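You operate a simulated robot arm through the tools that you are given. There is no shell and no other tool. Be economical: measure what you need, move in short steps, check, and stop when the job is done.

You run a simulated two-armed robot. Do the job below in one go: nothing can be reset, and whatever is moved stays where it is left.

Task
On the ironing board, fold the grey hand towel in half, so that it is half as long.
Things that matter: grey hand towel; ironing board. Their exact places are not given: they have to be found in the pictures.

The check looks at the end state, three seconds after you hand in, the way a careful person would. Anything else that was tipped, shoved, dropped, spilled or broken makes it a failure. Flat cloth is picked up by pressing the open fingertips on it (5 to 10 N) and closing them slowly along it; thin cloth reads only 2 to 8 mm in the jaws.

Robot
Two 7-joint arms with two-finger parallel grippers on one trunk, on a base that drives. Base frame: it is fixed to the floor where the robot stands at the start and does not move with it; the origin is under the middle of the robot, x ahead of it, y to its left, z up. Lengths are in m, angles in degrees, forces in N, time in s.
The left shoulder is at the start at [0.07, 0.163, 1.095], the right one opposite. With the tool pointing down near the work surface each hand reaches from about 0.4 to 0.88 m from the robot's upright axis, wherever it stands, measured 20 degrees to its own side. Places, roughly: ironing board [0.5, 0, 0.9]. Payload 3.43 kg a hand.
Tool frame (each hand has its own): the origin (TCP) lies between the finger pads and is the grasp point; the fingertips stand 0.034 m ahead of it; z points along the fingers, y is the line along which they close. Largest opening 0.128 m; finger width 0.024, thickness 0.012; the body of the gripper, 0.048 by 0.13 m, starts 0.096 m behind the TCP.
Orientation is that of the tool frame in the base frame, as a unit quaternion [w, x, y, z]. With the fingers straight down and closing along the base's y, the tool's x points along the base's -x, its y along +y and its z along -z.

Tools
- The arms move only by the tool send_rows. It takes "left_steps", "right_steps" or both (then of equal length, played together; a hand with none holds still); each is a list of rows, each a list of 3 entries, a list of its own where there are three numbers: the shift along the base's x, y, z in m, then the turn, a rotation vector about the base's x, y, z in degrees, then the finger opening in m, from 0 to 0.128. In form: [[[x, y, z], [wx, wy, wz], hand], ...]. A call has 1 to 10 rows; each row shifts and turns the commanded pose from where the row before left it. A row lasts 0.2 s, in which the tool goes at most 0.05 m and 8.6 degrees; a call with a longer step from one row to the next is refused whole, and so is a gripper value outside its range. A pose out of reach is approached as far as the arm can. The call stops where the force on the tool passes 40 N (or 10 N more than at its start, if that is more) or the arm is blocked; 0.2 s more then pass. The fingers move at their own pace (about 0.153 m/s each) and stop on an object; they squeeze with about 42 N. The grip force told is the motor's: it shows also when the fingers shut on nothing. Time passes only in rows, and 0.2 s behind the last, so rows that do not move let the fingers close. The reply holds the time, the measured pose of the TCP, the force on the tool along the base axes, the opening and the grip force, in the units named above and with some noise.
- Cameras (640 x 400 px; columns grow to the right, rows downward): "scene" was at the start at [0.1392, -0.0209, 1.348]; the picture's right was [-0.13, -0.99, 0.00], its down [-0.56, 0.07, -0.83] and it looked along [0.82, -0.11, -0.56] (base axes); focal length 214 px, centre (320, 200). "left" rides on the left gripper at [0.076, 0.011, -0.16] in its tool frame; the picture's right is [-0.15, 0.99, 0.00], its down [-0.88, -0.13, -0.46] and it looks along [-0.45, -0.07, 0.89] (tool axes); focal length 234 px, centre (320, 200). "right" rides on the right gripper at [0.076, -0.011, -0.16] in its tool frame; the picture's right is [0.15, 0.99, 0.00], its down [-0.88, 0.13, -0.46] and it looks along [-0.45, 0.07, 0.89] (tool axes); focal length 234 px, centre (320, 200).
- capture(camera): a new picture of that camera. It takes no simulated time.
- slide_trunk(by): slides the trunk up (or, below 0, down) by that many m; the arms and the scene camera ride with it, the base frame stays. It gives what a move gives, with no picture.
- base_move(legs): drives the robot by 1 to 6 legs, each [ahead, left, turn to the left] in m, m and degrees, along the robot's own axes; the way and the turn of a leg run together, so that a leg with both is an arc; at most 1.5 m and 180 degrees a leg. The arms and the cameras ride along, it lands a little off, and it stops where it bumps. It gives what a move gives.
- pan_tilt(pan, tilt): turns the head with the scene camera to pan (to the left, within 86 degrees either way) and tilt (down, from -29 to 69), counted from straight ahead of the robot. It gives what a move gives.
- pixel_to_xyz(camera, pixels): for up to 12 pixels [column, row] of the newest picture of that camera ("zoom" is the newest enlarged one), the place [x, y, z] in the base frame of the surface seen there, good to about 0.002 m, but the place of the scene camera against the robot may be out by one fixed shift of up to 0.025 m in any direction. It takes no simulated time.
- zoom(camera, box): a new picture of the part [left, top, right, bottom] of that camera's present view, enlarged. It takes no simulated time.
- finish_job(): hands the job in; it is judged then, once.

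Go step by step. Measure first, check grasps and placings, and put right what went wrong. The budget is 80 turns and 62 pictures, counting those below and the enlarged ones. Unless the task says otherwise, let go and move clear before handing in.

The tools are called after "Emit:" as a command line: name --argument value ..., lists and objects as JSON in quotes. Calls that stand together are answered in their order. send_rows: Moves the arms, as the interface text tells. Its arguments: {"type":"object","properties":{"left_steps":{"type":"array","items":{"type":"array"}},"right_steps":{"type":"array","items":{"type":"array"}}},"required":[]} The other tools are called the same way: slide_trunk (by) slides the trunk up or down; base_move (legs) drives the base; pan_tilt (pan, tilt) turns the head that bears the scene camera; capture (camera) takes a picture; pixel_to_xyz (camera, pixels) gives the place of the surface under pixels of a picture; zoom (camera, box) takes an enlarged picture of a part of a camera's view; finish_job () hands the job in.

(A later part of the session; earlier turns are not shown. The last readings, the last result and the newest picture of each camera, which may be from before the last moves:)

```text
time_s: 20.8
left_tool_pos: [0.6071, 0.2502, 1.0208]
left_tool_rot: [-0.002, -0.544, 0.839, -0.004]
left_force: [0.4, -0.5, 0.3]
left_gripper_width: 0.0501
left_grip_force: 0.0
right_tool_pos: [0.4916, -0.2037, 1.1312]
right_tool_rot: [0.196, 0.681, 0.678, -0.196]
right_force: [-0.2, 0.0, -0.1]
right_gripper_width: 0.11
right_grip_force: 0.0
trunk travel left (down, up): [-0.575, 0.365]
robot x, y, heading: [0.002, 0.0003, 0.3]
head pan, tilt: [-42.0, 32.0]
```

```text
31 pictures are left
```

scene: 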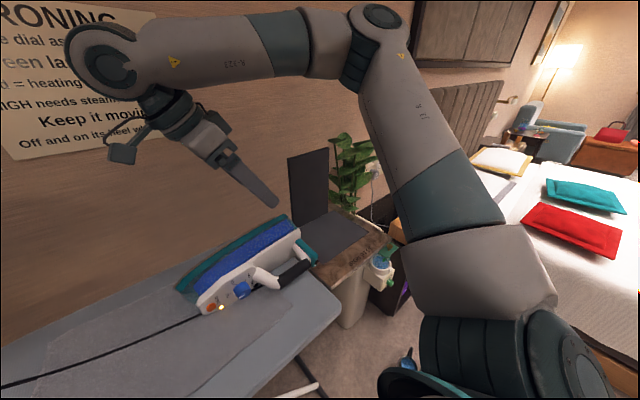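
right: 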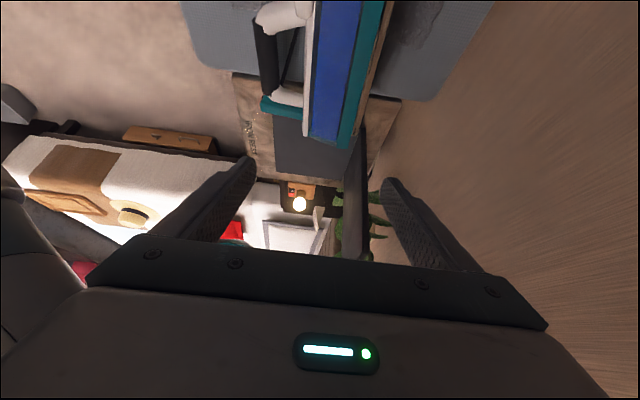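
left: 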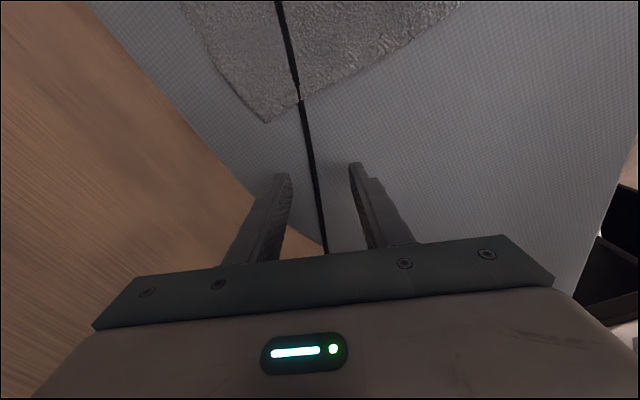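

The right camera now looks straight down on the iron, so I'll measure the face and sole edges, the handle and the plate precisely.

Emit:
pixel_to_xyz --camera "right" --pixels '[[308, 90], [309, 60], [311, 30], [352, 100], [362, 60], [375, 30], [268, 60], [258, 30], [290, 90], [330, 60], [300, 130], [360, 135]]'

Emit:
zoom --camera "right" --box '[220, 0, 420, 140]'

```text
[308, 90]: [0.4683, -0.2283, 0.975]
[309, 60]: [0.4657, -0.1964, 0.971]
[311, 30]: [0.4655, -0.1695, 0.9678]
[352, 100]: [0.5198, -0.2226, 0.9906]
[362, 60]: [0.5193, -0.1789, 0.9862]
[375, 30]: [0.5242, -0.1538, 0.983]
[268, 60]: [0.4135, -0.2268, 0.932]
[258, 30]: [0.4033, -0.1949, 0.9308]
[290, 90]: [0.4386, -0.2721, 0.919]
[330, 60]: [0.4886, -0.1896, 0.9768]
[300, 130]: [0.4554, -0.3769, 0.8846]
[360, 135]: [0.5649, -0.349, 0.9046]
```

```text
2.86 times, centred on (320, 70) of right
```

zoom: 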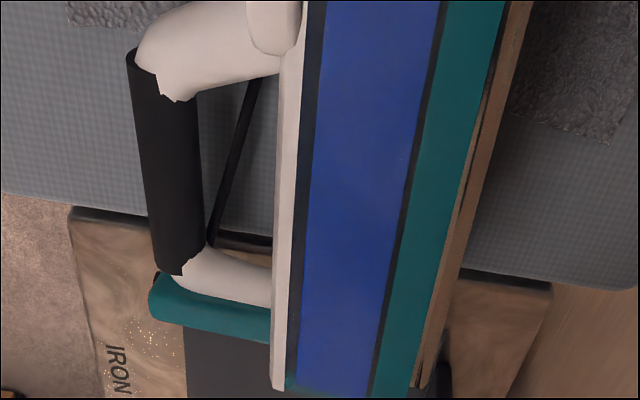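

The face is at x≈0.466 and the sole at ≈0.535, with the handle gap between x 0.425 and 0.466. I'll centre at x=0.50 and descend in two stages.

Emit:
send_rows --right_steps '[[[0.0085, -0.011, -0.04], [0, 0, 0], 0.1], [[0, -0.01, -0.04], [0, 0, 0], 0.1], [[0, 0, -0.04], [0, 0, 0], 0.1], [[0, 0, -0.02], [0, 0, 0], 0.1], [[0, 0, 0], [0, 0, 0], 0.1]]'

Emit:
zoom --camera "scene" --box '[180, 170, 372, 290]'

```text
time_s: 22.0
left_tool_pos: [0.6077, 0.2488, 1.0208]
left_tool_rot: [-0.002, -0.543, 0.839, -0.003]
left_force: [-0.4, 0.4, 1.2]
left_gripper_width: 0.0502
left_grip_force: 0.0
right_tool_pos: [0.4997, -0.2283, 0.9922]
right_tool_rot: [0.194, 0.681, 0.679, -0.195]
right_force: [-0.6, 0.2, -0.2]
right_gripper_width: 0.1001
right_grip_force: 0.1
trunk travel left (down, up): [-0.575, 0.365]
robot x, y, heading: [0.0036, 0.0, 0.2]
head pan, tilt: [-42.0, 32.0]
```

```text
3.33 times, centred on (276, 230) of scene
```

zoom: 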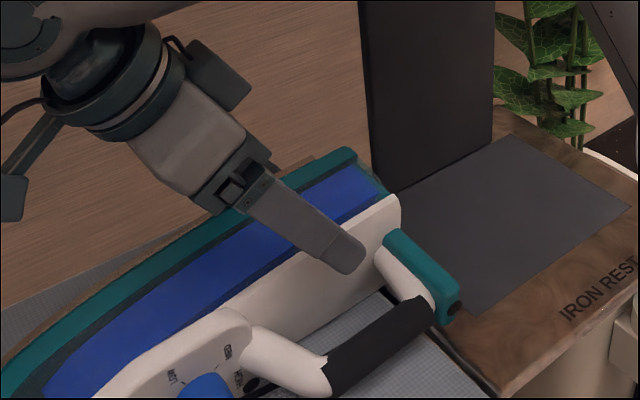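

The near finger is poised over the handle gap, so I'll go down 45 mm more and then close.

Emit:
send_rows --right_steps '[[[0, 0.005, -0.02], [0, 0, 0], 0.1], [[0, 0, -0.025], [0, 0, 0], 0.1], [[0, 0, 0], [0, 0, 0], 0.1], [[0, 0, 0], [0, 0, 0], 0.08], [[0, 0, 0], [0, 0, 0], 0.06], [[0, 0, 0], [0, 0, 0], 0.04], [[0, 0, 0], [0, 0, 0], 0.0], [[0, 0, 0], [0, 0, 0], 0.0]]'

Emit:
zoom --camera "scene" --box '[180, 170, 372, 290]'

```text
time_s: 23.8
left_tool_pos: [0.6063, 0.2507, 1.0208]
left_tool_rot: [-0.001, -0.544, 0.839, -0.003]
left_force: [0.2, 0.4, 0.0]
left_gripper_width: 0.05
left_grip_force: 0.1
right_tool_pos: [0.5032, -0.2231, 0.9462]
right_tool_rot: [0.193, 0.682, 0.678, -0.196]
right_force: [4.4, -1.4, 7.7]
right_gripper_width: 0.074
right_grip_force: 42.5
trunk travel left (down, up): [-0.575, 0.365]
robot x, y, heading: [0.0053, 0.0024, 0.0]
head pan, tilt: [-42.0, 32.0]
```

```text
3.33 times, centred on (276, 230) of scene
```

zoom: 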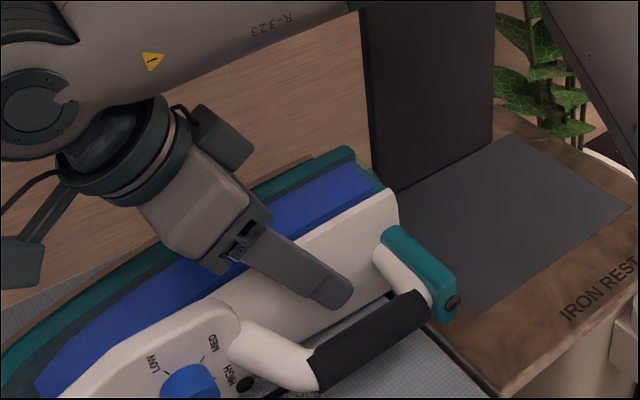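

The grip is solid at 74 mm and 42 N. I'll lift it a little and check it holds before rotating.

Emit:
send_rows --right_steps '[[[0, 0, 0.015], [0, 0, 0], 0.0], [[0, 0, 0.015], [0, 0, 0], 0.0], [[-0.005, -0.005, 0.02], [0, 0, 0], 0.0], [[0, 0, 0.02], [0, 0, 0], 0.0], [[0, 0, 0], [0, 0, 0], 0.0]]'

Emit:
capture --camera "scene"

```text
time_s: 25.0
left_tool_pos: [0.609, 0.2491, 1.0204]
left_tool_rot: [-0.002, -0.544, 0.839, -0.003]
left_force: [-0.2, -0.2, -0.4]
left_gripper_width: 0.05
left_grip_force: 0.0
right_tool_pos: [0.5002, -0.2263, 1.0135]
right_tool_rot: [0.193, 0.68, 0.679, -0.196]
right_force: [0.0, -0.1, -11.2]
right_gripper_width: 0.0738
right_grip_force: 41.9
trunk travel left (down, up): [-0.575, 0.365]
robot x, y, heading: [0.0021, 0.003, 0.4]
head pan, tilt: [-42.0, 32.0]
```

```text
27 pictures are left
```

scene: 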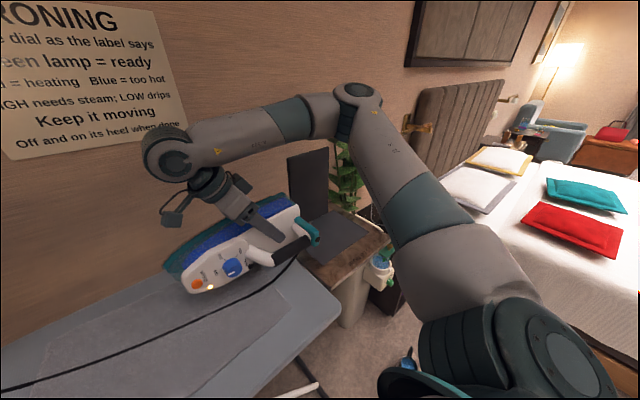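

The iron is held securely at about 1.1 kg, level and with the cord attached at its heel. Now I'll rotate it upright while carrying it toward its rest.

Emit:
send_rows --right_steps '[[[0, -0.015, 0.005], [8, 0, 0], 0.0], [[0, -0.015, 0.005], [8, 0, 0], 0.0], [[0, -0.02, 0], [8, 0, 0], 0.0], [[0, -0.02, 0], [8, 0, 0], 0.0], [[0, -0.02, 0], [8, 0, 0], 0.0], [[0, -0.02, 0], [8, 0, 0], 0.0], [[0, -0.02, 0], [8, 0, 0], 0.0], [[0, -0.02, 0], [8, 0, 0], 0.0], [[0, 0, 0], [0, 0, 0], 0.0]]'

Emit:
capture --camera "scene"

```text
time_s: 27.0
left_tool_pos: [0.608, 0.2491, 1.0202]
left_tool_rot: [-0.002, -0.544, 0.839, -0.003]
left_force: [0.7, 0.9, -0.3]
left_gripper_width: 0.0499
left_grip_force: 0.0
right_tool_pos: [0.499, -0.3763, 1.0248]
right_tool_rot: [-0.196, 0.681, 0.679, 0.193]
right_force: [0.4, -0.1, -11.1]
right_gripper_width: 0.0739
right_grip_force: 41.7
trunk travel left (down, up): [-0.575, 0.365]
robot x, y, heading: [-0.0021, -0.0001, 0.1]
head pan, tilt: [-42.0, 32.0]
```

```text
26 pictures are left
```

scene: 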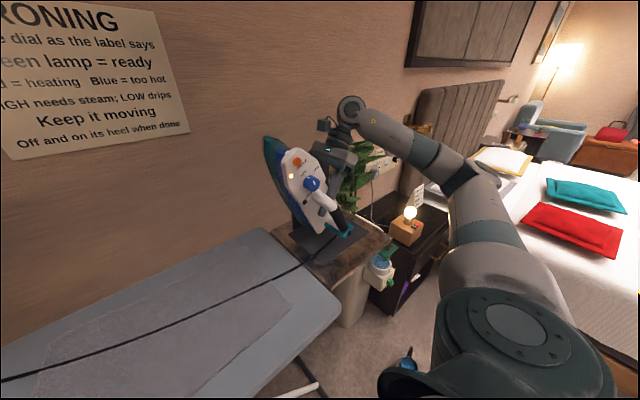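

The grip holds well. I'll rotate the last 26° and move it over the mat.

Emit:
send_rows --right_steps '[[[0, -0.02, 0], [8.5, 0, 0], 0.0], [[0, -0.02, 0], [8.5, 0, 0], 0.0], [[0, -0.015, 0], [8.5, 0, 0], 0.0], [[0, 0, 0], [0, 0, 0], 0.0]]'

Emit:
zoom --camera "scene" --box '[220, 100, 412, 270]'

Emit:
capture --camera "right"

```text
time_s: 28.0
left_tool_pos: [0.6088, 0.2496, 1.021]
left_tool_rot: [-0.002, -0.543, 0.839, -0.002]
left_force: [0.4, -0.5, 0.4]
left_gripper_width: 0.0498
left_grip_force: 0.1
right_tool_pos: [0.501, -0.4319, 1.0255]
right_tool_rot: [-0.342, 0.62, 0.62, 0.339]
right_force: [0.4, 0.6, -11.8]
right_gripper_width: 0.0737
right_grip_force: 41.8
trunk travel left (down, up): [-0.575, 0.365]
robot x, y, heading: [0.0002, 0.0015, 0.3]
head pan, tilt: [-42.0, 32.0]
```

```text
2.35 times, centred on (316, 185) of scene
```

zoom: 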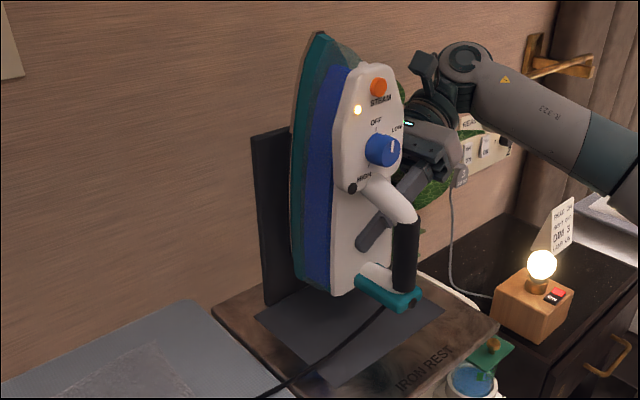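

```text
24 pictures are left
```

right: 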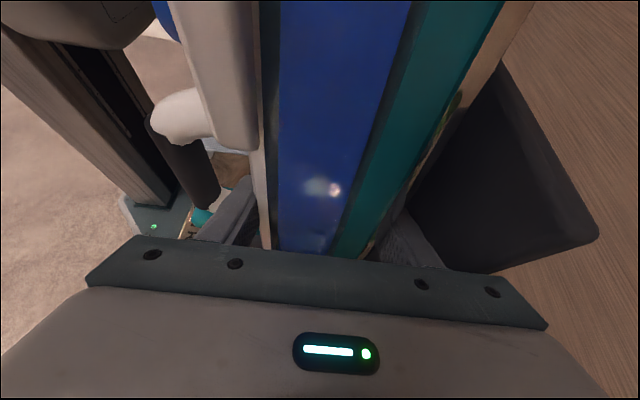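

The iron is upright over the mat, and its estimated position matches the first picture. I'll lower it gently until the weight comes off.

Emit:
send_rows --right_steps '[[[0, -0.005, -0.015], [0, 0, 0], 0.0], [[0, 0, -0.015], [0, 0, 0], 0.0], [[0, 0, -0.01], [0, 0, 0], 0.0], [[0, 0, -0.005], [0, 0, 0], 0.0], [[0, 0, 0], [0, 0, 0], 0.0]]'

Emit:
zoom --camera "scene" --box '[260, 150, 400, 270]'

```text
time_s: 29.2
left_tool_pos: [0.6079, 0.2495, 1.0206]
left_tool_rot: [-0.002, -0.544, 0.839, -0.002]
left_force: [0.1, 0.1, 0.1]
left_gripper_width: 0.05
left_grip_force: 0.1
right_tool_pos: [0.4981, -0.4367, 0.9795]
right_tool_rot: [-0.342, 0.62, 0.619, 0.339]
right_force: [0.1, -0.5, -11.4]
right_gripper_width: 0.0735
right_grip_force: 41.5
trunk travel left (down, up): [-0.575, 0.365]
robot x, y, heading: [0.0002, 0.0022, 0.2]
head pan, tilt: [-42.0, 32.0]
```

```text
3.33 times, centred on (330, 210) of scene
```

zoom: 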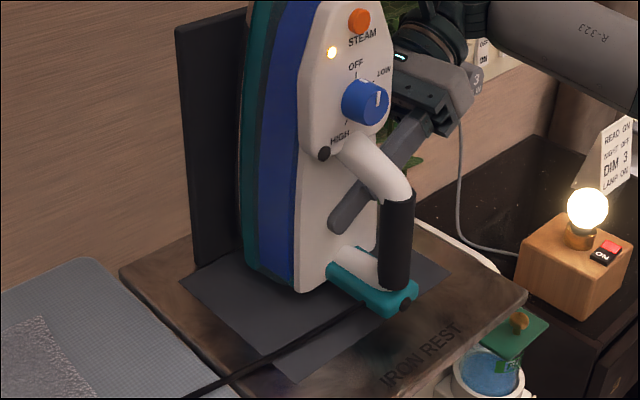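

It's still carrying full weight and is about 2 cm above the mat. I'll continue down in small steps.

Emit:
send_rows --right_steps '[[[0, 0, -0.006], [0, 0, 0], 0.0], [[0, 0, -0.005], [0, 0, 0], 0.0], [[0, 0, -0.003], [0, 0, 0], 0.0], [[0, 0, 0], [0, 0, 0], 0.0]]'

```text
time_s: 30.2
left_tool_pos: [0.6085, 0.2485, 1.0219]
left_tool_rot: [-0.001, -0.543, 0.839, -0.002]
left_force: [0.6, -0.2, 0.8]
left_gripper_width: 0.0499
left_grip_force: 0.0
right_tool_pos: [0.4966, -0.4387, 0.964]
right_tool_rot: [-0.341, 0.621, 0.619, 0.339]
right_force: [0.9, 0.3, -10.4]
right_gripper_width: 0.074
right_grip_force: 42.0
trunk travel left (down, up): [-0.575, 0.365]
robot x, y, heading: [-0.0015, 0.004, 0.5]
head pan, tilt: [-42.0, 32.0]
```

Emit:
send_rows --right_steps '[[[0, 0, -0.003], [0, 0, 0], 0.0], [[0, 0, -0.003], [0, 0, 0], 0.0], [[0, 0, 0], [0, 0, 0], 0.0]]'

Emit:
send_rows --right_steps '[[[0, 0, -0.002], [0, 0, 0], 0.0], [[0, 0, -0.002], [0, 0, 0], 0.0], [[0, 0, 0], [0, 0, 0], 0.0]]'

```text
time_s: 31.0
left_tool_pos: [0.6075, 0.2487, 1.021]
left_tool_rot: [-0.002, -0.544, 0.839, -0.002]
left_force: [0.1, -0.3, 0.7]
left_gripper_width: 0.05
left_grip_force: 0.0
right_tool_pos: [0.4973, -0.4392, 0.9585]
right_tool_rot: [-0.342, 0.62, 0.619, 0.339]
right_force: [-0.3, 0.2, -11.0]
right_gripper_width: 0.0739
right_grip_force: 42.0
trunk travel left (down, up): [-0.575, 0.365]
robot x, y, heading: [0.0032, 0.0001, 0.2]
head pan, tilt: [-42.0, 32.0]
```

```text
time_s: 31.8
left_tool_pos: [0.6083, 0.2484, 1.022]
left_tool_rot: [-0.001, -0.544, 0.839, -0.003]
left_force: [0.0, 0.1, 0.9]
left_gripper_width: 0.0501
left_grip_force: 0.0
right_tool_pos: [0.4977, -0.4389, 0.9588]
right_tool_rot: [-0.341, 0.62, 0.619, 0.341]
right_force: [5.8, -11.7, 15.4]
right_gripper_width: 0.0744
right_grip_force: 42.2
trunk travel left (down, up): [-0.575, 0.365]
robot x, y, heading: [0.0018, 0.0019, 0.2]
head pan, tilt: [-42.0, 32.0]
```

The iron touched down at z≈0.9585. I'll ease up 1.5 mm to relieve the preload and check that its base is flat.

Emit:
send_rows --right_steps '[[[0, 0, 0.0015], [0, 0, 0], 0.0], [[0, 0, 0], [0, 0, 0], 0.0]]'

Emit:
zoom --camera "scene" --box '[270, 180, 380, 265]'

```text
time_s: 32.4
left_tool_pos: [0.607, 0.2485, 1.0208]
left_tool_rot: [-0.001, -0.544, 0.839, -0.002]
left_force: [0.1, 0.2, -0.1]
left_gripper_width: 0.0499
left_grip_force: 0.1
right_tool_pos: [0.4969, -0.4383, 0.9581]
right_tool_rot: [-0.341, 0.62, 0.62, 0.34]
right_force: [11.2, -17.1, 19.7]
right_gripper_width: 0.0737
right_grip_force: 42.4
trunk travel left (down, up): [-0.575, 0.365]
robot x, y, heading: [0.0019, -0.0008, 0.1]
head pan, tilt: [-42.0, 32.0]
```

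```text
4.71 times, centred on (325, 222) of scene
```

zoom: 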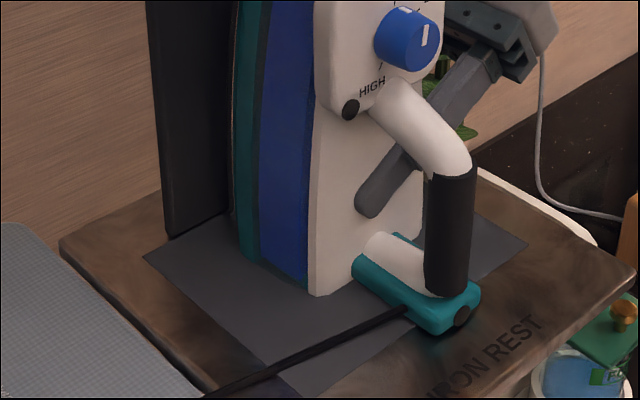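

The base looks flat on the mat, but there's still some preload. I'll relieve it a bit more before opening.

Emit:
send_rows --right_steps '[[[0, 0.001, 0.003], [0, 0, 0], 0.0], [[0, 0, 0], [0, 0, 0], 0.0]]'

```text
time_s: 33.0
left_tool_pos: [0.6064, 0.2474, 1.0205]
left_tool_rot: [-0.001, -0.544, 0.839, -0.002]
left_force: [0.2, 0.1, -0.3]
left_gripper_width: 0.05
left_grip_force: 0.0
right_tool_pos: [0.4959, -0.4371, 0.9581]
right_tool_rot: [-0.343, 0.62, 0.62, 0.337]
right_force: [4.9, -8.2, -0.5]
right_gripper_width: 0.074
right_grip_force: 42.1
trunk travel left (down, up): [-0.575, 0.365]
robot x, y, heading: [-0.0009, -0.0005, 0.3]
head pan, tilt: [-42.0, 32.0]
```

The weight is now on the mat (z-force ≈0). I'll open just a few millimetres and see whether it stands by itself.

Emit:
send_rows --right_steps '[[[0, 0, 0], [0, 0, 0], 0.078], [[0, 0, 0], [0, 0, 0], 0.084], [[0, 0, 0], [0, 0, 0], 0.088], [[0, 0, 0], [0, 0, 0], 0.088]]'

Emit:
zoom --camera "scene" --box '[240, 110, 400, 270]'

```text
time_s: 34.0
left_tool_pos: [0.607, 0.2485, 1.0214]
left_tool_rot: [-0.002, -0.544, 0.839, -0.003]
left_force: [-0.2, -0.3, 0.0]
left_gripper_width: 0.0501
left_grip_force: 0.0
right_tool_pos: [0.4969, -0.4371, 0.9605]
right_tool_rot: [-0.341, 0.621, 0.619, 0.339]
right_force: [3.0, 1.5, -1.7]
right_gripper_width: 0.0896
right_grip_force: 1.5
trunk travel left (down, up): [-0.575, 0.365]
robot x, y, heading: [0.0028, -0.0004, 0.5]
head pan, tilt: [-42.0, 32.0]
```

```text
2.50 times, centred on (320, 190) of scene
```

zoom: 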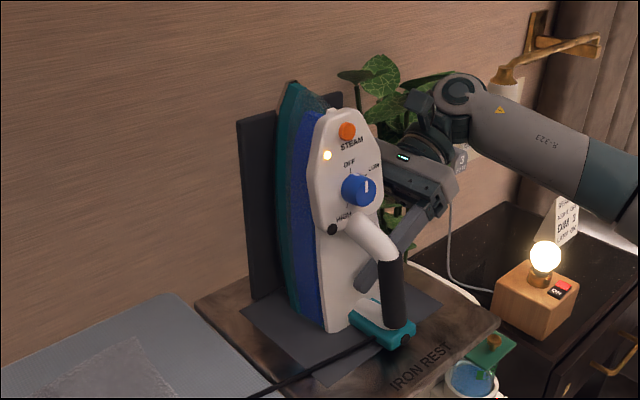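

The iron is leaning gently back on the far finger (3 N along +x), toward its back plate. I'll open slowly to let it settle there, then withdraw along the finger direction.

Emit:
send_rows --right_steps '[[[0, 0, 0], [0, 0, 0], 0.092], [[0, 0, 0], [0, 0, 0], 0.096], [[0, 0, 0], [0, 0, 0], 0.1], [[0.003, 0, 0], [0, 0, 0], 0.104], [[0, 0, 0], [0, 0, 0], 0.104]]'

Emit:
zoom --camera "scene" --box '[240, 110, 400, 270]'

```text
time_s: 35.2
left_tool_pos: [0.6061, 0.2485, 1.0223]
left_tool_rot: [-0.002, -0.544, 0.839, -0.003]
left_force: [-0.4, 0.1, -0.4]
left_gripper_width: 0.0501
left_grip_force: 0.0
right_tool_pos: [0.4971, -0.4378, 0.9615]
right_tool_rot: [-0.342, 0.619, 0.62, 0.338]
right_force: [-7.2, 1.3, -2.3]
right_gripper_width: 0.0998
right_grip_force: 0.0
trunk travel left (down, up): [-0.575, 0.365]
robot x, y, heading: [0.0033, -0.0002, 0.2]
head pan, tilt: [-42.0, 32.0]
```

```text
2.50 times, centred on (320, 190) of scene
```

zoom: 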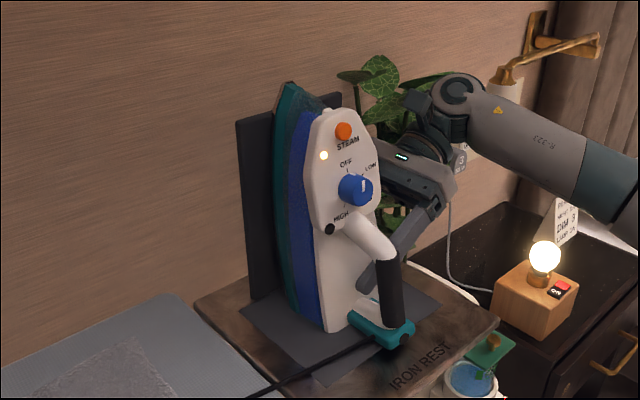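

The far finger now touches the back plate. I'll narrow slightly to clear it and withdraw along the finger direction in short steps.

Emit:
send_rows --right_steps '[[[-0.004, 0, 0], [0, 0, 0], 0.1], [[0, 0, 0], [0, 0, 0], 0.1], [[0, -0.0085, 0.0053], [0, 0, 0], 0.1], [[0, -0.0085, 0.0053], [0, 0, 0], 0.1], [[0, 0, 0], [0, 0, 0], 0.1]]'

Emit:
zoom --camera "scene" --box '[240, 110, 400, 270]'

```text
time_s: 36.4
left_tool_pos: [0.6074, 0.2491, 1.0209]
left_tool_rot: [-0.002, -0.544, 0.839, -0.003]
left_force: [-0.5, -0.1, -0.4]
left_gripper_width: 0.0502
left_grip_force: 0.1
right_tool_pos: [0.4947, -0.4552, 0.971]
right_tool_rot: [-0.341, 0.62, 0.62, 0.339]
right_force: [-0.8, -0.7, -1.3]
right_gripper_width: 0.1
right_grip_force: 0.2
trunk travel left (down, up): [-0.575, 0.365]
robot x, y, heading: [0.0051, 0.0028, 0.2]
head pan, tilt: [-42.0, 32.0]
```

```text
2.50 times, centred on (320, 190) of scene
```

zoom: 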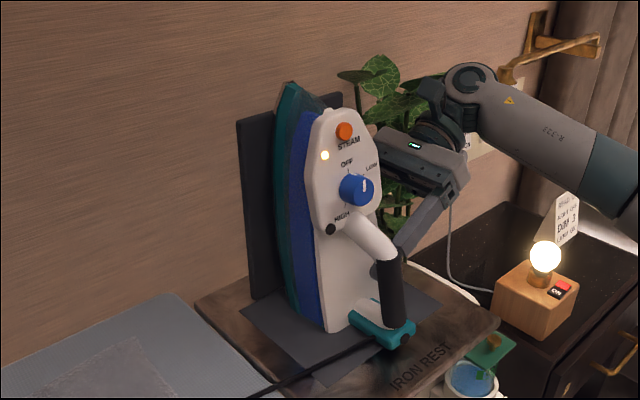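

The iron stands freely (forces ≈0). I'll withdraw fully along the finger direction, then straight up.

Emit:
send_rows --right_steps '[[[0, -0.017, 0.0105], [0, 0, 0], 0.1], [[0, -0.017, 0.0105], [0, 0, 0], 0.1], [[0, -0.025, 0.016], [0, 0, 0], 0.1], [[0, -0.025, 0.016], [0, 0, 0], 0.1], [[0, -0.025, 0.016], [0, 0, 0], 0.1], [[-0.03, 0, 0.03], [0, 0, 0], 0.1], [[-0.03, 0, 0.035], [0, 0, 0], 0.1], [[-0.03, 0, 0.035], [-8, 0, 0], 0.1], [[-0.03, 0, 0.035], [-8, 0, 0], 0.1], [[-0.02, 0, 0.035], [-8, 0, 0], 0.1]]'

Emit:
pan_tilt --pan -15 --tilt 38

Emit:
capture --camera "scene"

```text
time_s: 37.3
left_tool_pos: [0.6029, 0.2459, 1.0238]
left_tool_rot: [0.0, -0.54, 0.842, -0.006]
left_force: [0.3, 0.2, 0.7]
left_gripper_width: 0.0498
left_grip_force: 0.1
right_tool_pos: [0.4783, -0.5131, 1.0182]
right_tool_rot: [-0.341, 0.615, 0.627, 0.334]
right_force: [-33.9, 25.3, -0.4]
right_gripper_width: 0.1001
right_grip_force: 0.0
trunk travel left (down, up): [-0.575, 0.365]
robot x, y, heading: [0.0014, 0.0012, -0.2]
head pan, tilt: [-42.0, 32.0]
stopped in row 4 (right hand): the force on the tool passed its limit (the readings are from after the stop); the commanded pose is now the measured one
```

```text
time_s: 38.2
left_tool_pos: [0.6007, 0.248, 1.0255]
left_tool_rot: [0.002, -0.54, 0.842, -0.007]
left_force: [-0.1, -0.5, 0.1]
left_gripper_width: 0.05
left_grip_force: 0.1
right_tool_pos: [0.4791, -0.5137, 1.0179]
right_tool_rot: [-0.34, 0.615, 0.627, 0.335]
right_force: [-56.9, 22.4, 11.9]
right_gripper_width: 0.1006
right_grip_force: 0.6
trunk travel left (down, up): [-0.575, 0.365]
robot x, y, heading: [-0.0006, -0.002, -0.3]
head pan, tilt: [-15.0, 38.0]
```

```text
18 pictures are left
```

scene: 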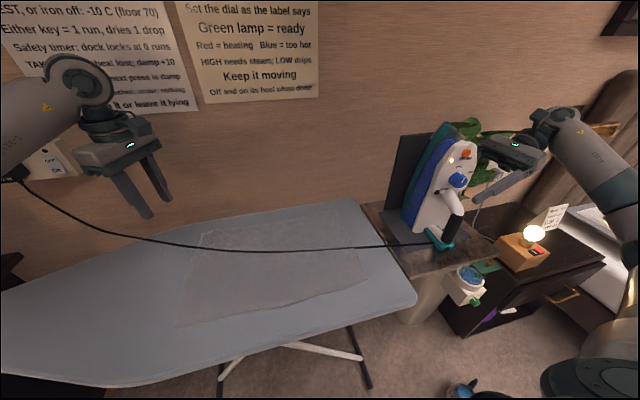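

The iron is back in its original look. The right hand is pressed against something on its +x side, so I'll ease it off toward −x.

Emit:
send_rows --right_steps '[[[-0.01, 0.005, 0.003], [0, 0, 0], 0.1], [[-0.01, 0, 0.003], [0, 0, 0], 0.09]]'

Emit:
zoom --camera "scene" --box '[380, 100, 580, 260]'

```text
time_s: 38.8
left_tool_pos: [0.6082, 0.2461, 1.0201]
left_tool_rot: [-0.002, -0.542, 0.841, -0.002]
left_force: [0.1, -0.3, 0.3]
left_gripper_width: 0.0501
left_grip_force: 0.1
right_tool_pos: [0.4746, -0.5104, 1.0136]
right_tool_rot: [-0.347, 0.616, 0.624, 0.333]
right_force: [5.5, -2.1, -1.0]
right_gripper_width: 0.0932
right_grip_force: 2.9
trunk travel left (down, up): [-0.575, 0.365]
robot x, y, heading: [0.0042, 0.0041, 0.0]
head pan, tilt: [-15.0, 38.0]
```

```text
2.50 times, centred on (480, 180) of scene
```

zoom: 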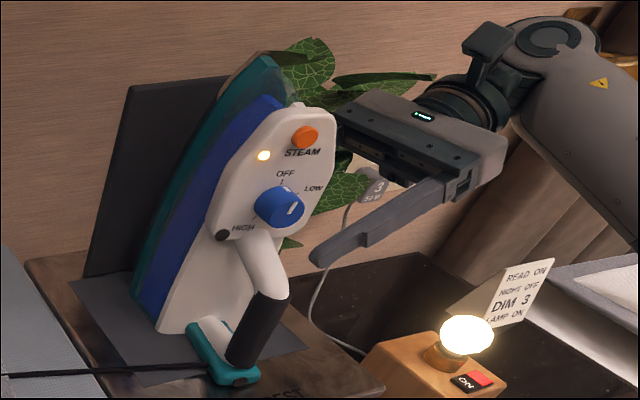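

The far finger may be lightly touching the iron's sole edge. I'll measure the plant, plate and hand positions to see what is close.

Emit:
pixel_to_xyz --camera "scene" --pixels '[[490, 133], [500, 129], [474, 120], [488, 175], [510, 152], [530, 160], [480, 200], [500, 172], [465, 130], [415, 140], [447, 150], [545, 135]]'

```text
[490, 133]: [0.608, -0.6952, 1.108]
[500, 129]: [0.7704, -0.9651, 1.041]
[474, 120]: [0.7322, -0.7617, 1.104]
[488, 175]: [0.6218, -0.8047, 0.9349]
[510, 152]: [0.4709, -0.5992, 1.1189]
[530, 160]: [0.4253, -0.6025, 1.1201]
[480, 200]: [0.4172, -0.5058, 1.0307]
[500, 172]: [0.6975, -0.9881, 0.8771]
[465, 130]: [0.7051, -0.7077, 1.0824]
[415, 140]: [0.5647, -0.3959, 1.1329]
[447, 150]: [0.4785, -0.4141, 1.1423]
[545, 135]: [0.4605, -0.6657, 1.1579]
```

A plant leaf at (0.61, −0.70) is next to the wrist, and the far finger is just behind the sole's edge. I'll open a little to free it and go straight up, since the sole tapers toward the nose.

Emit:
send_rows --right_steps '[[[0.004, 0, 0], [0, 0, 0], 0.105], [[0, 0, 0.01], [0, 0, 0], 0.105], [[0, -0.002, 0.02], [0, 0, 0], 0.105], [[0, -0.002, 0.03], [0, 0, 0], 0.105], [[0, -0.002, 0.03], [0, 0, 0], 0.105], [[0, 0, 0.03], [0, 0, 0], 0.105]]'

Emit:
capture --camera "scene"

```text
time_s: 40.2
left_tool_pos: [0.6066, 0.2451, 1.0215]
left_tool_rot: [-0.001, -0.542, 0.841, -0.003]
left_force: [1.2, 0.8, 0.5]
left_gripper_width: 0.0499
left_grip_force: 0.0
right_tool_pos: [0.4737, -0.5144, 1.1358]
right_tool_rot: [-0.345, 0.617, 0.624, 0.333]
right_force: [0.6, -0.3, 0.3]
right_gripper_width: 0.105
right_grip_force: 0.0
trunk travel left (down, up): [-0.575, 0.365]
robot x, y, heading: [-0.002, -0.0008, 0.1]
head pan, tilt: [-15.0, 38.0]
```

```text
16 pictures are left
```

scene: 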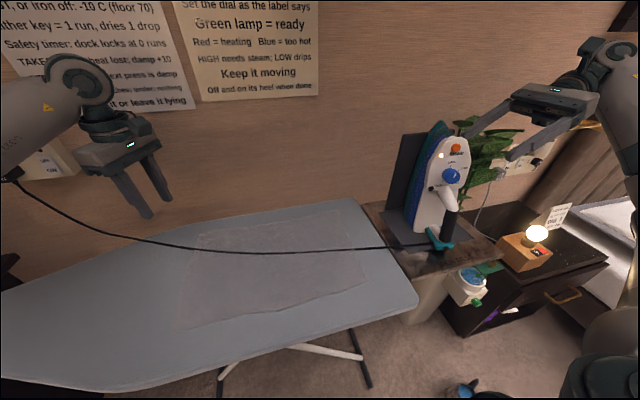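

Both hands are clear and the iron stands as it was. I'll raise the right hand well clear, bring it back in front of the robot, and measure the towel and cord again.

Emit:
pixel_to_xyz --camera "scene" --pixels '[[182, 329], [366, 287], [343, 212], [205, 230], [196, 246], [250, 253], [300, 252], [354, 249], [385, 247], [417, 300], [100, 385], [280, 345]]'

Emit:
send_rows --right_steps '[[[0, 0, 0.04], [0, 0, 0], 0.105], [[0, 0, 0.04], [0, 0, 0], 0.105], [[-0.02, 0, 0.04], [-8, 0, 0], 0.105], [[-0.04, 0, 0.02], [-8, 0, 0], 0.105], [[-0.04, 0.01, 0], [-8, 0, 0], 0.105], [[-0.03, 0.03, 0], [-8, 0, 0], 0.105], [[0, 0.04, 0], [-8, 0, 0], 0.105], [[0, 0.04, 0], [-8, 0, 0], 0.105], [[0, 0.04, 0], [-8, 0, 0], 0.105], [[0, 0.04, 0], [0, 0, 8], 0.105]]'

```text
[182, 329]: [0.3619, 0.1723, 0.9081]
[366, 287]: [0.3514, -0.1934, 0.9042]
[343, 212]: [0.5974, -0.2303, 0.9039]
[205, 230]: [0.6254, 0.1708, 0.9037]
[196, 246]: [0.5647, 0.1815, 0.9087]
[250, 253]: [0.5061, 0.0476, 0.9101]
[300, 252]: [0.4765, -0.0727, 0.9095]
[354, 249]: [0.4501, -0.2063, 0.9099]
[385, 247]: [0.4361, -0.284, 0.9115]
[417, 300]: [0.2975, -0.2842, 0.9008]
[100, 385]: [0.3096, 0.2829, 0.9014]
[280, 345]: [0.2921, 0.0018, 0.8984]
```

```text
time_s: 41.3
left_tool_pos: [0.606, 0.2452, 1.0226]
left_tool_rot: [0.001, -0.542, 0.84, -0.005]
left_force: [-0.8, 0.0, -0.4]
left_gripper_width: 0.05
left_grip_force: 0.0
right_tool_pos: [0.4729, -0.4634, 1.1824]
right_tool_rot: [-0.345, 0.61, 0.686, 0.196]
right_force: [-0.3, 0.2, -0.9]
right_gripper_width: 0.1051
right_grip_force: 0.0
right hand out of reach, approached as far as the arm can: row 5
trunk travel left (down, up): [-0.575, 0.365]
robot x, y, heading: [0.0009, 0.0007, -0.1]
head pan, tilt: [-15.0, 38.0]
stopped in row 5 (right hand): the force on the tool passed its limit (the readings are from after the stop); the commanded pose is now the measured one
```

The arm couldn't reach that path and touched something. I'll look before moving again.

Emit:
capture --camera "scene"

```text
15 pictures are left
```

scene: 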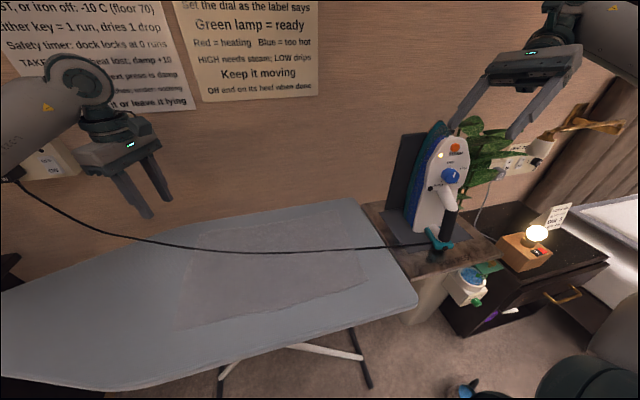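

The iron is still standing, and the fingertips are right at its nose tip. I'll go straight up in small steps with no turning.

Emit:
send_rows --right_steps '[[[0, -0.005, 0.015], [0, 0, 0], 0.105], [[0, 0, 0.02], [0, 0, 0], 0.105], [[0, 0, 0.02], [0, 0, 0], 0.105], [[0, 0, 0.02], [0, 0, 0], 0.105]]'

```text
time_s: 42.3
left_tool_pos: [0.6075, 0.2457, 1.0214]
left_tool_rot: [-0.001, -0.542, 0.841, -0.003]
left_force: [0.0, 0.5, -0.4]
left_gripper_width: 0.0499
left_grip_force: 0.1
right_tool_pos: [0.4687, -0.4595, 1.2541]
right_tool_rot: [-0.345, 0.611, 0.686, 0.196]
right_force: [-0.4, 0.3, 0.2]
right_gripper_width: 0.1053
right_grip_force: 0.0
right hand out of reach, approached as far as the arm can: row 4
trunk travel left (down, up): [-0.575, 0.365]
robot x, y, heading: [0.0015, 0.0032, 0.1]
head pan, tilt: [-15.0, 38.0]
```

The fingertips are now about 9 cm above the iron. I'll move back toward the robot first, then inward, levelling the hand.

Emit:
send_rows --right_steps '[[[-0.03, 0, 0], [0, 0, 0], 0.105], [[-0.03, 0, 0], [0, 0, 0], 0.105], [[-0.03, 0, 0], [-6, 0, 0], 0.105], [[-0.03, 0.02, 0], [-8, 0, 0], 0.105], [[0, 0.03, 0], [-8, 0, 0], 0.105], [[0, 0.03, 0], [-8, 0, 0], 0.105], [[0, 0.03, 0], [-8, 0, 0], 0.105], [[0, 0.03, 0], [-6, 0, 0], 0.105]]'

Emit:
capture --camera "scene"

```text
time_s: 44.1
left_tool_pos: [0.6086, 0.2468, 1.0212]
left_tool_rot: [-0.002, -0.542, 0.84, -0.004]
left_force: [0.7, 0.1, -0.3]
left_gripper_width: 0.05
left_grip_force: 0.1
right_tool_pos: [0.3655, -0.3201, 1.2214]
right_tool_rot: [-0.091, 0.695, 0.709, -0.078]
right_force: [0.4, 1.1, -0.4]
right_gripper_width: 0.1053
right_grip_force: 0.1
right hand out of reach, approached as far as the arm can: row 3, 4
trunk travel left (down, up): [-0.575, 0.365]
robot x, y, heading: [-0.0015, -0.0011, -0.0]
head pan, tilt: [-15.0, 38.0]
```

```text
14 pictures are left
```

scene: 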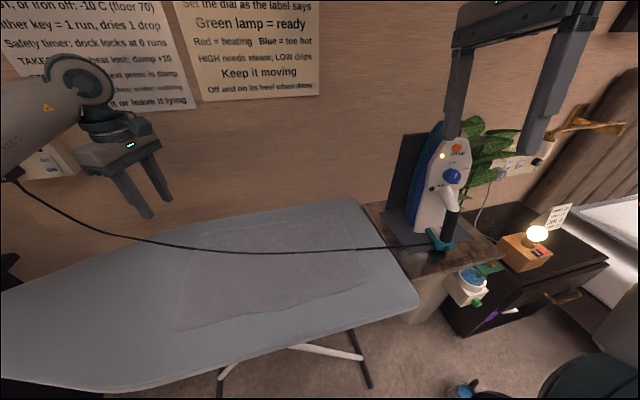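

The right hand is clear and the iron still stands (432, 200). The cord runs from (0.45, −0.20) to (0.565, 0.19), and the iron hangs on it, so I'll leave the cord alone and pull the towel out from under it instead, toward the front left. First I'll back the base off and square the hands.

Emit:
base_move --legs '[[-0.2, 0.1, 0]]'

Emit:
send_rows --right_steps '[[[0.03, 0, 0], [3, 0, 8], 0.09], [[0.03, 0, 0], [3, 0, 8], 0.09], [[0.03, 0, 0], [2, 0, 8], 0.09], [[0.03, 0, 0], [2, 0, 8], 0.09], [[0.02, 0, -0.02], [1, 0, 8], 0.09], [[0.0, 0, -0.03], [0, 0, 8], 0.09], [[0.0, 0, -0.03], [0, 0, 8], 0.09], [[0.0, 0, -0.03], [0, 0, 8], 0.09], [[0.0, 0, -0.03], [0, 0, 8], 0.09], [[0.0, 0, 0], [0, 0, 8], 0.09]]' --left_steps '[[[0, -0.02, 0.01], [0, 0, -7], 0.09], [[0, -0.02, 0.01], [0, 0, -7], 0.09], [[0, -0.02, 0.01], [0, 0, -7], 0.09], [[0, -0.02, 0.01], [0, 0, -7], 0.09], [[0, -0.02, 0.01], [0, 0, -7], 0.09], [[0, -0.02, 0], [0, 0, -7], 0.09], [[0, -0.01, 0], [0, 0, -7], 0.09], [[0, -0.01, 0], [0, 0, -7], 0.09], [[0, 0, 0], [0, 0, -7], 0.09], [[0, 0, 0], [0, 0, -2], 0.09]]'

Emit:
pan_tilt --pan -8 --tilt 38

Emit:
capture --camera "scene"

```text
time_s: 45.8
left_tool_pos: [0.4015, 0.3452, 1.0208]
left_tool_rot: [-0.001, -0.542, 0.84, -0.003]
left_force: [-0.7, 0.4, 0.0]
left_gripper_width: 0.0501
left_grip_force: 0.0
right_tool_pos: [0.1613, -0.2238, 1.2206]
right_tool_rot: [-0.093, 0.694, 0.71, -0.077]
right_force: [-0.8, -0.1, 0.6]
right_gripper_width: 0.105
right_grip_force: 0.1
trunk travel left (down, up): [-0.575, 0.365]
robot x, y, heading: [-0.2034, 0.0953, -0.1]
head pan, tilt: [-15.0, 38.0]
```

```text
time_s: 48.0
left_tool_pos: [0.4004, 0.2064, 1.072]
left_tool_rot: [-0.002, -0.005, 1.0, -0.002]
left_force: [-0.7, -0.1, 0.1]
left_gripper_width: 0.0901
left_grip_force: 0.0
right_tool_pos: [0.2987, -0.2236, 1.0824]
right_tool_rot: [-0.108, 0.062, 0.989, -0.083]
right_force: [0.7, -1.0, -0.3]
right_gripper_width: 0.09
right_grip_force: 0.0
trunk travel left (down, up): [-0.575, 0.365]
robot x, y, heading: [-0.2047, 0.1, 0.1]
head pan, tilt: [-15.0, 38.0]
```

```text
time_s: 48.7
left_tool_pos: [0.4033, 0.2059, 1.0713]
left_tool_rot: [-0.002, -0.006, 1.0, -0.001]
left_force: [0.1, 0.3, 0.4]
left_gripper_width: 0.0901
left_grip_force: 0.0
right_tool_pos: [0.2996, -0.2254, 1.082]
right_tool_rot: [-0.108, 0.064, 0.989, -0.083]
right_force: [0.0, 0.3, -0.2]
right_gripper_width: 0.0899
right_grip_force: 0.2
trunk travel left (down, up): [-0.575, 0.365]
robot x, y, heading: [-0.2036, 0.099, 0.3]
head pan, tilt: [-8.0, 38.0]
```

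```text
13 pictures are left
```

scene: 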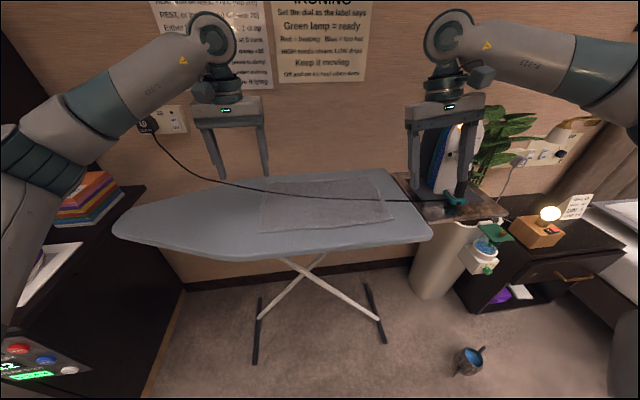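

The view is clear now. I'll measure the towel corners again while levelling the right hand.

Emit:
pixel_to_xyz --camera "scene" --pixels '[[261, 234], [394, 220], [268, 190], [262, 189], [378, 180], [270, 228], [385, 217], [330, 200], [430, 236], [300, 254]]'

Emit:
send_rows --right_steps '[[[0.02, 0.02, -0.02], [4.3, -6.5, 3], 0.09], [[0.02, 0.02, -0.02], [4.4, -6.5, 3], 0.09], [[0, 0, 0], [0, 0, 0], 0.09]]'

Emit:
capture --camera "right"

Emit:
capture --camera "left"

```text
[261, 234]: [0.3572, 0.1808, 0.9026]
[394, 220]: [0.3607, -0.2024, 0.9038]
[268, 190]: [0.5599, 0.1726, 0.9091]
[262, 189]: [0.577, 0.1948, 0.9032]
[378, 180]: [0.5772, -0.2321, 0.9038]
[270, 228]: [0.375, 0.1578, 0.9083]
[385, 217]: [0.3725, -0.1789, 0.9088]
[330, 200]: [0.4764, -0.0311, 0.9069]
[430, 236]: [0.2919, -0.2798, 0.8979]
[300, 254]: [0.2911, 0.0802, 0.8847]
```

```text
time_s: 49.5
left_tool_pos: [0.4021, 0.2068, 1.0716]
left_tool_rot: [-0.003, -0.006, 1.0, -0.001]
left_force: [0.4, 0.3, 0.3]
left_gripper_width: 0.0902
left_grip_force: 0.0
right_tool_pos: [0.3419, -0.1839, 1.0426]
right_tool_rot: [0.005, 0.012, 1.0, -0.006]
right_force: [0.7, -0.8, 0.2]
right_gripper_width: 0.0899
right_grip_force: 0.0
trunk travel left (down, up): [-0.575, 0.365]
robot x, y, heading: [-0.2053, 0.0983, 0.2]
head pan, tilt: [-8.0, 38.0]
```

```text
12 pictures are left
```

right: 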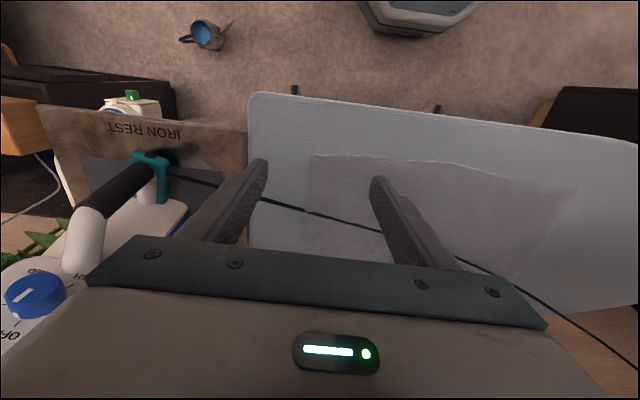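

```text
11 pictures are left
```

left: 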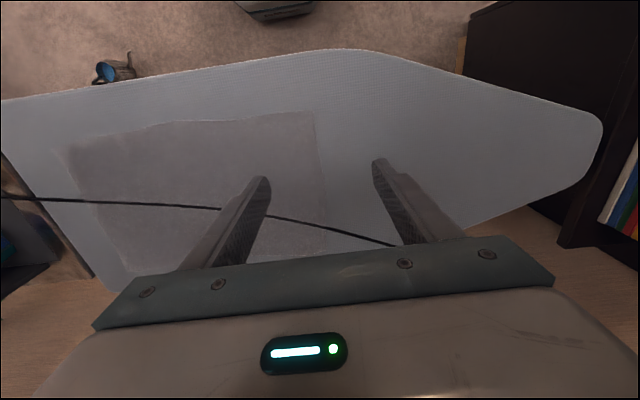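

Both hand cameras see the towel's front corners (left picture (312,112), right picture (310,156)). I'll read those and the cord.

Emit:
pixel_to_xyz --camera "left" --pixels '[[312, 112], [68, 150], [324, 205], [270, 217], [325, 225], [200, 207], [320, 55], [420, 70], [590, 140], [500, 200]]'

Emit:
pixel_to_xyz --camera "right" --pixels '[[311, 157], [577, 187], [305, 210], [340, 158], [320, 225], [500, 275]]'

```text
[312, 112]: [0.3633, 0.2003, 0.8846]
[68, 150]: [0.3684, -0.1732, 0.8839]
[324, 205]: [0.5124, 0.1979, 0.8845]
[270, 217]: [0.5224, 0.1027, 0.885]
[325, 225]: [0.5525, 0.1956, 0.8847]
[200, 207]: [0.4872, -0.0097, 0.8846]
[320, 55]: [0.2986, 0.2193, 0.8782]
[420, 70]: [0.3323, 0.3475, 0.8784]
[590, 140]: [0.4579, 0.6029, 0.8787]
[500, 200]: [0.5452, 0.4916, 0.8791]
```

```text
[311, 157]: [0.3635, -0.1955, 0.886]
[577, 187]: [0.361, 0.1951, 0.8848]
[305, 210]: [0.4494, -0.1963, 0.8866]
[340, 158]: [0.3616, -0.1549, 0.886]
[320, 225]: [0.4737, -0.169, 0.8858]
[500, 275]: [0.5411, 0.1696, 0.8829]
```

Corners are FL (0.3635, 0.200) and FR (0.3635, −0.1955). I'll bring both hands to just above the cloth, 2–3 cm inside the front corners.

Emit:
send_rows --right_steps '[[[0.011, 0.008, -0.03], [0, 0, 0], 0.06], [[0.011, 0.008, -0.03], [0, 0, 0], 0.06], [[0.011, 0.008, -0.03], [0, 0, 0], 0.06], [[0.01, 0, -0.025], [0, 0, 0], 0.06], [[0, 0, 0], [0, 0, 0], 0.06]]' --left_steps '[[[-0.005, -0.014, -0.04], [0, 0, 0], 0.06], [[-0.005, -0.014, -0.04], [0, 0, 0], 0.06], [[-0.005, -0.014, -0.04], [0, 0, 0], 0.06], [[-0.002, 0, -0.024], [0, 0, 0], 0.06], [[0, 0, 0], [0, 0, 0], 0.06]]'

```text
time_s: 50.7
left_tool_pos: [0.3848, 0.1641, 0.9268]
left_tool_rot: [-0.002, -0.006, 1.0, -0.001]
left_force: [0.0, -0.3, -0.1]
left_gripper_width: 0.06
left_grip_force: 0.1
right_tool_pos: [0.3855, -0.1595, 0.9266]
right_tool_rot: [0.005, 0.012, 1.0, -0.005]
right_force: [-0.6, 0.4, -0.6]
right_gripper_width: 0.0601
right_grip_force: 0.0
trunk travel left (down, up): [-0.575, 0.365]
robot x, y, heading: [-0.2042, 0.1006, 0.3]
head pan, tilt: [-8.0, 38.0]
```

Both hands are level at z 0.927. I'll go down in small steps until I get a light contact force.

Emit:
send_rows --right_steps '[[[0, 0, -0.005], [0, 0, 0], 0.06], [[0, 0, -0.003], [0, 0, 0], 0.06], [[0, 0, -0.002], [0, 0, 0], 0.06], [[0, 0, 0], [0, 0, 0], 0.06]]' --left_steps '[[[0, 0, -0.005], [0, 0, 0], 0.06], [[0, 0, -0.003], [0, 0, 0], 0.06], [[0, 0, -0.002], [0, 0, 0], 0.06], [[0, 0, 0], [0, 0, 0], 0.06]]'

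```text
time_s: 51.7
left_tool_pos: [0.3855, 0.1642, 0.9181]
left_tool_rot: [-0.002, -0.006, 1.0, -0.001]
left_force: [0.1, -0.3, 1.4]
left_gripper_width: 0.0603
left_grip_force: 0.1
right_tool_pos: [0.3842, -0.1605, 0.9179]
right_tool_rot: [0.006, 0.013, 1.0, -0.005]
right_force: [2.5, 0.1, 7.3]
right_gripper_width: 0.0599
right_grip_force: 0.0
trunk travel left (down, up): [-0.575, 0.365]
robot x, y, heading: [-0.2028, 0.099, -0.1]
head pan, tilt: [-8.0, 38.0]
```

The right is at 7 N and the left at 1.4 N. I'll lower the left 2 mm more and then close both slowly.

Emit:
send_rows --right_steps '[[[0, 0, 0], [0, 0, 0], 0.06], [[0, 0, 0], [0, 0, 0], 0.05], [[0, 0, 0], [0, 0, 0], 0.04], [[0, 0, 0], [0, 0, 0], 0.03], [[0, 0, 0], [0, 0, 0], 0.02], [[0, 0, 0], [0, 0, 0], 0.01], [[0, 0, 0], [0, 0, 0], 0.0], [[0, 0, 0], [0, 0, 0], 0.0]]' --left_steps '[[[0, 0, -0.002], [0, 0, 0], 0.06], [[0, 0, 0], [0, 0, 0], 0.05], [[0, 0, 0], [0, 0, 0], 0.04], [[0, 0, 0], [0, 0, 0], 0.03], [[0, 0, 0], [0, 0, 0], 0.02], [[0, 0, 0], [0, 0, 0], 0.01], [[0, 0, 0], [0, 0, 0], 0.0], [[0, 0, 0], [0, 0, 0], 0.0]]'

```text
time_s: 53.5
left_tool_pos: [0.3833, 0.1639, 0.9166]
left_tool_rot: [-0.002, -0.005, 1.0, -0.002]
left_force: [0.9, -10.0, 17.5]
left_gripper_width: 0.0048
left_grip_force: 38.4
right_tool_pos: [0.3838, -0.1593, 0.9185]
right_tool_rot: [0.006, 0.013, 1.0, -0.005]
right_force: [0.2, 9.9, 3.4]
right_gripper_width: 0.005
right_grip_force: 39.6
trunk travel left (down, up): [-0.575, 0.365]
robot x, y, heading: [-0.2078, 0.0999, 0.2]
head pan, tilt: [-8.0, 38.0]
```

Both hands hold the cloth at 5 mm. I'll drag it out from under the cord toward the front left, turning it about 15° so it lies parallel to the cord.

Emit:
send_rows --right_steps '[[[0, 0, 0.006], [0, 0, 0], 0.0], [[-0.0171, 0.02, 0], [0, 0, -1.9], 0.0], [[-0.0171, 0.02, 0], [0, 0, -1.9], 0.0], [[-0.0171, 0.02, 0], [0, 0, -1.9], 0.0], [[-0.0171, 0.02, 0], [0, 0, -1.9], 0.0], [[-0.0171, 0.02, 0], [0, 0, -1.9], 0.0], [[-0.0171, 0.02, 0], [0, 0, -1.9], 0.0], [[-0.0171, 0.02, 0], [0, 0, -1.9], 0.0], [[-0.0171, 0.02, 0], [0, 0, -1.9], 0.0], [[0, 0, 0], [0, 0, 0], 0.0]]' --left_steps '[[[0, 0, 0.006], [0, 0, 0], 0.0], [[-0.0062, 0.0185, 0], [0, 0, -1.9], 0.0], [[-0.0062, 0.0185, 0], [0, 0, -1.9], 0.0], [[-0.0062, 0.0185, 0], [0, 0, -1.9], 0.0], [[-0.0062, 0.0185, 0], [0, 0, -1.9], 0.0], [[-0.0062, 0.0185, 0], [0, 0, -1.9], 0.0], [[-0.0062, 0.0185, 0], [0, 0, -1.9], 0.0], [[-0.0062, 0.0185, 0], [0, 0, -1.9], 0.0], [[-0.0062, 0.0185, 0], [0, 0, -1.9], 0.0], [[0, 0, 0], [0, 0, 0], 0.0]]'

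Emit:
capture --camera "scene"

```text
time_s: 55.7
left_tool_pos: [0.3351, 0.311, 0.9214]
left_tool_rot: [-0.004, 0.127, 0.992, 0.0]
left_force: [-1.6, -6.9, 1.1]
left_gripper_width: 0.0043
left_grip_force: 38.9
right_tool_pos: [0.2491, -0.0, 0.9217]
right_tool_rot: [0.004, 0.146, 0.989, -0.006]
right_force: [2.6, 6.4, -0.3]
right_gripper_width: 0.0043
right_grip_force: 39.2
trunk travel left (down, up): [-0.575, 0.365]
robot x, y, heading: [-0.2032, 0.0987, 0.2]
head pan, tilt: [-8.0, 38.0]
```

```text
10 pictures are left
```

scene: 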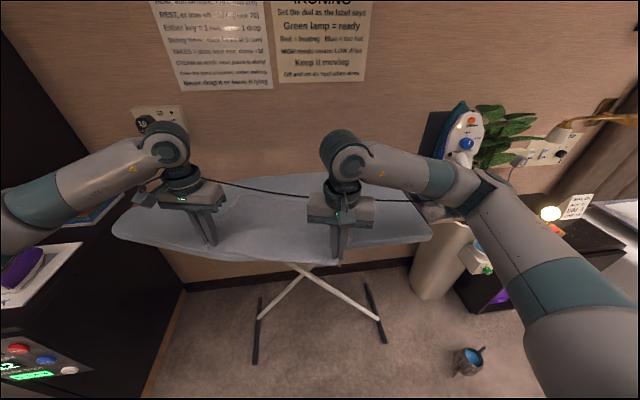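

The towel moved as planned and the iron wasn't disturbed. I'll release both hands, lift clear, and look.

Emit:
send_rows --right_steps '[[[0, 0, -0.003], [0, 0, 0], 0.0], [[0, 0, 0], [0, 0, 0], 0.03], [[0, 0, 0], [0, 0, 0], 0.05], [[0, 0, 0.03], [0, 0, 0], 0.06], [[0, 0, 0.05], [0, 0, 0], 0.06], [[0, -0.04, 0.05], [0, 0, 0], 0.06], [[0, -0.05, 0.03], [0, 0, 0], 0.06], [[0, -0.04, 0], [0, 0, 0], 0.06]]' --left_steps '[[[0, 0, -0.003], [0, 0, 0], 0.0], [[0, 0, 0], [0, 0, 0], 0.03], [[0, 0, 0], [0, 0, 0], 0.05], [[0, 0, 0.03], [0, 0, 0], 0.06], [[0, 0, 0.05], [0, 0, 0], 0.06], [[0, 0.04, 0.05], [0, 0, 0], 0.06], [[0, 0.05, 0.03], [0, 0, 0], 0.06], [[0, 0.05, 0], [0, 0, 0], 0.06]]'

Emit:
zoom --camera "scene" --box '[160, 140, 440, 300]'

```text
refused: row 6 steps farther than a row can; nothing moved
```

```text
2.29 times, centred on (300, 220) of scene
```

zoom: 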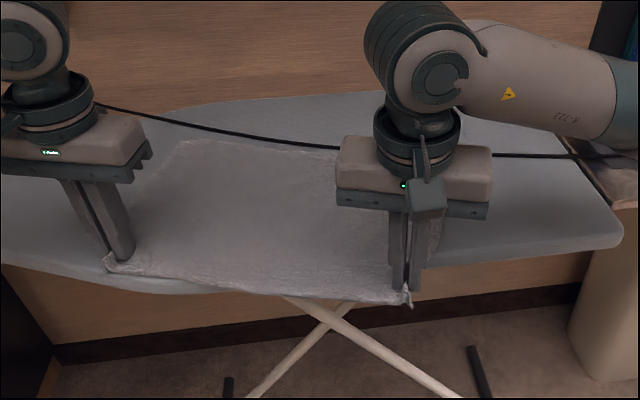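

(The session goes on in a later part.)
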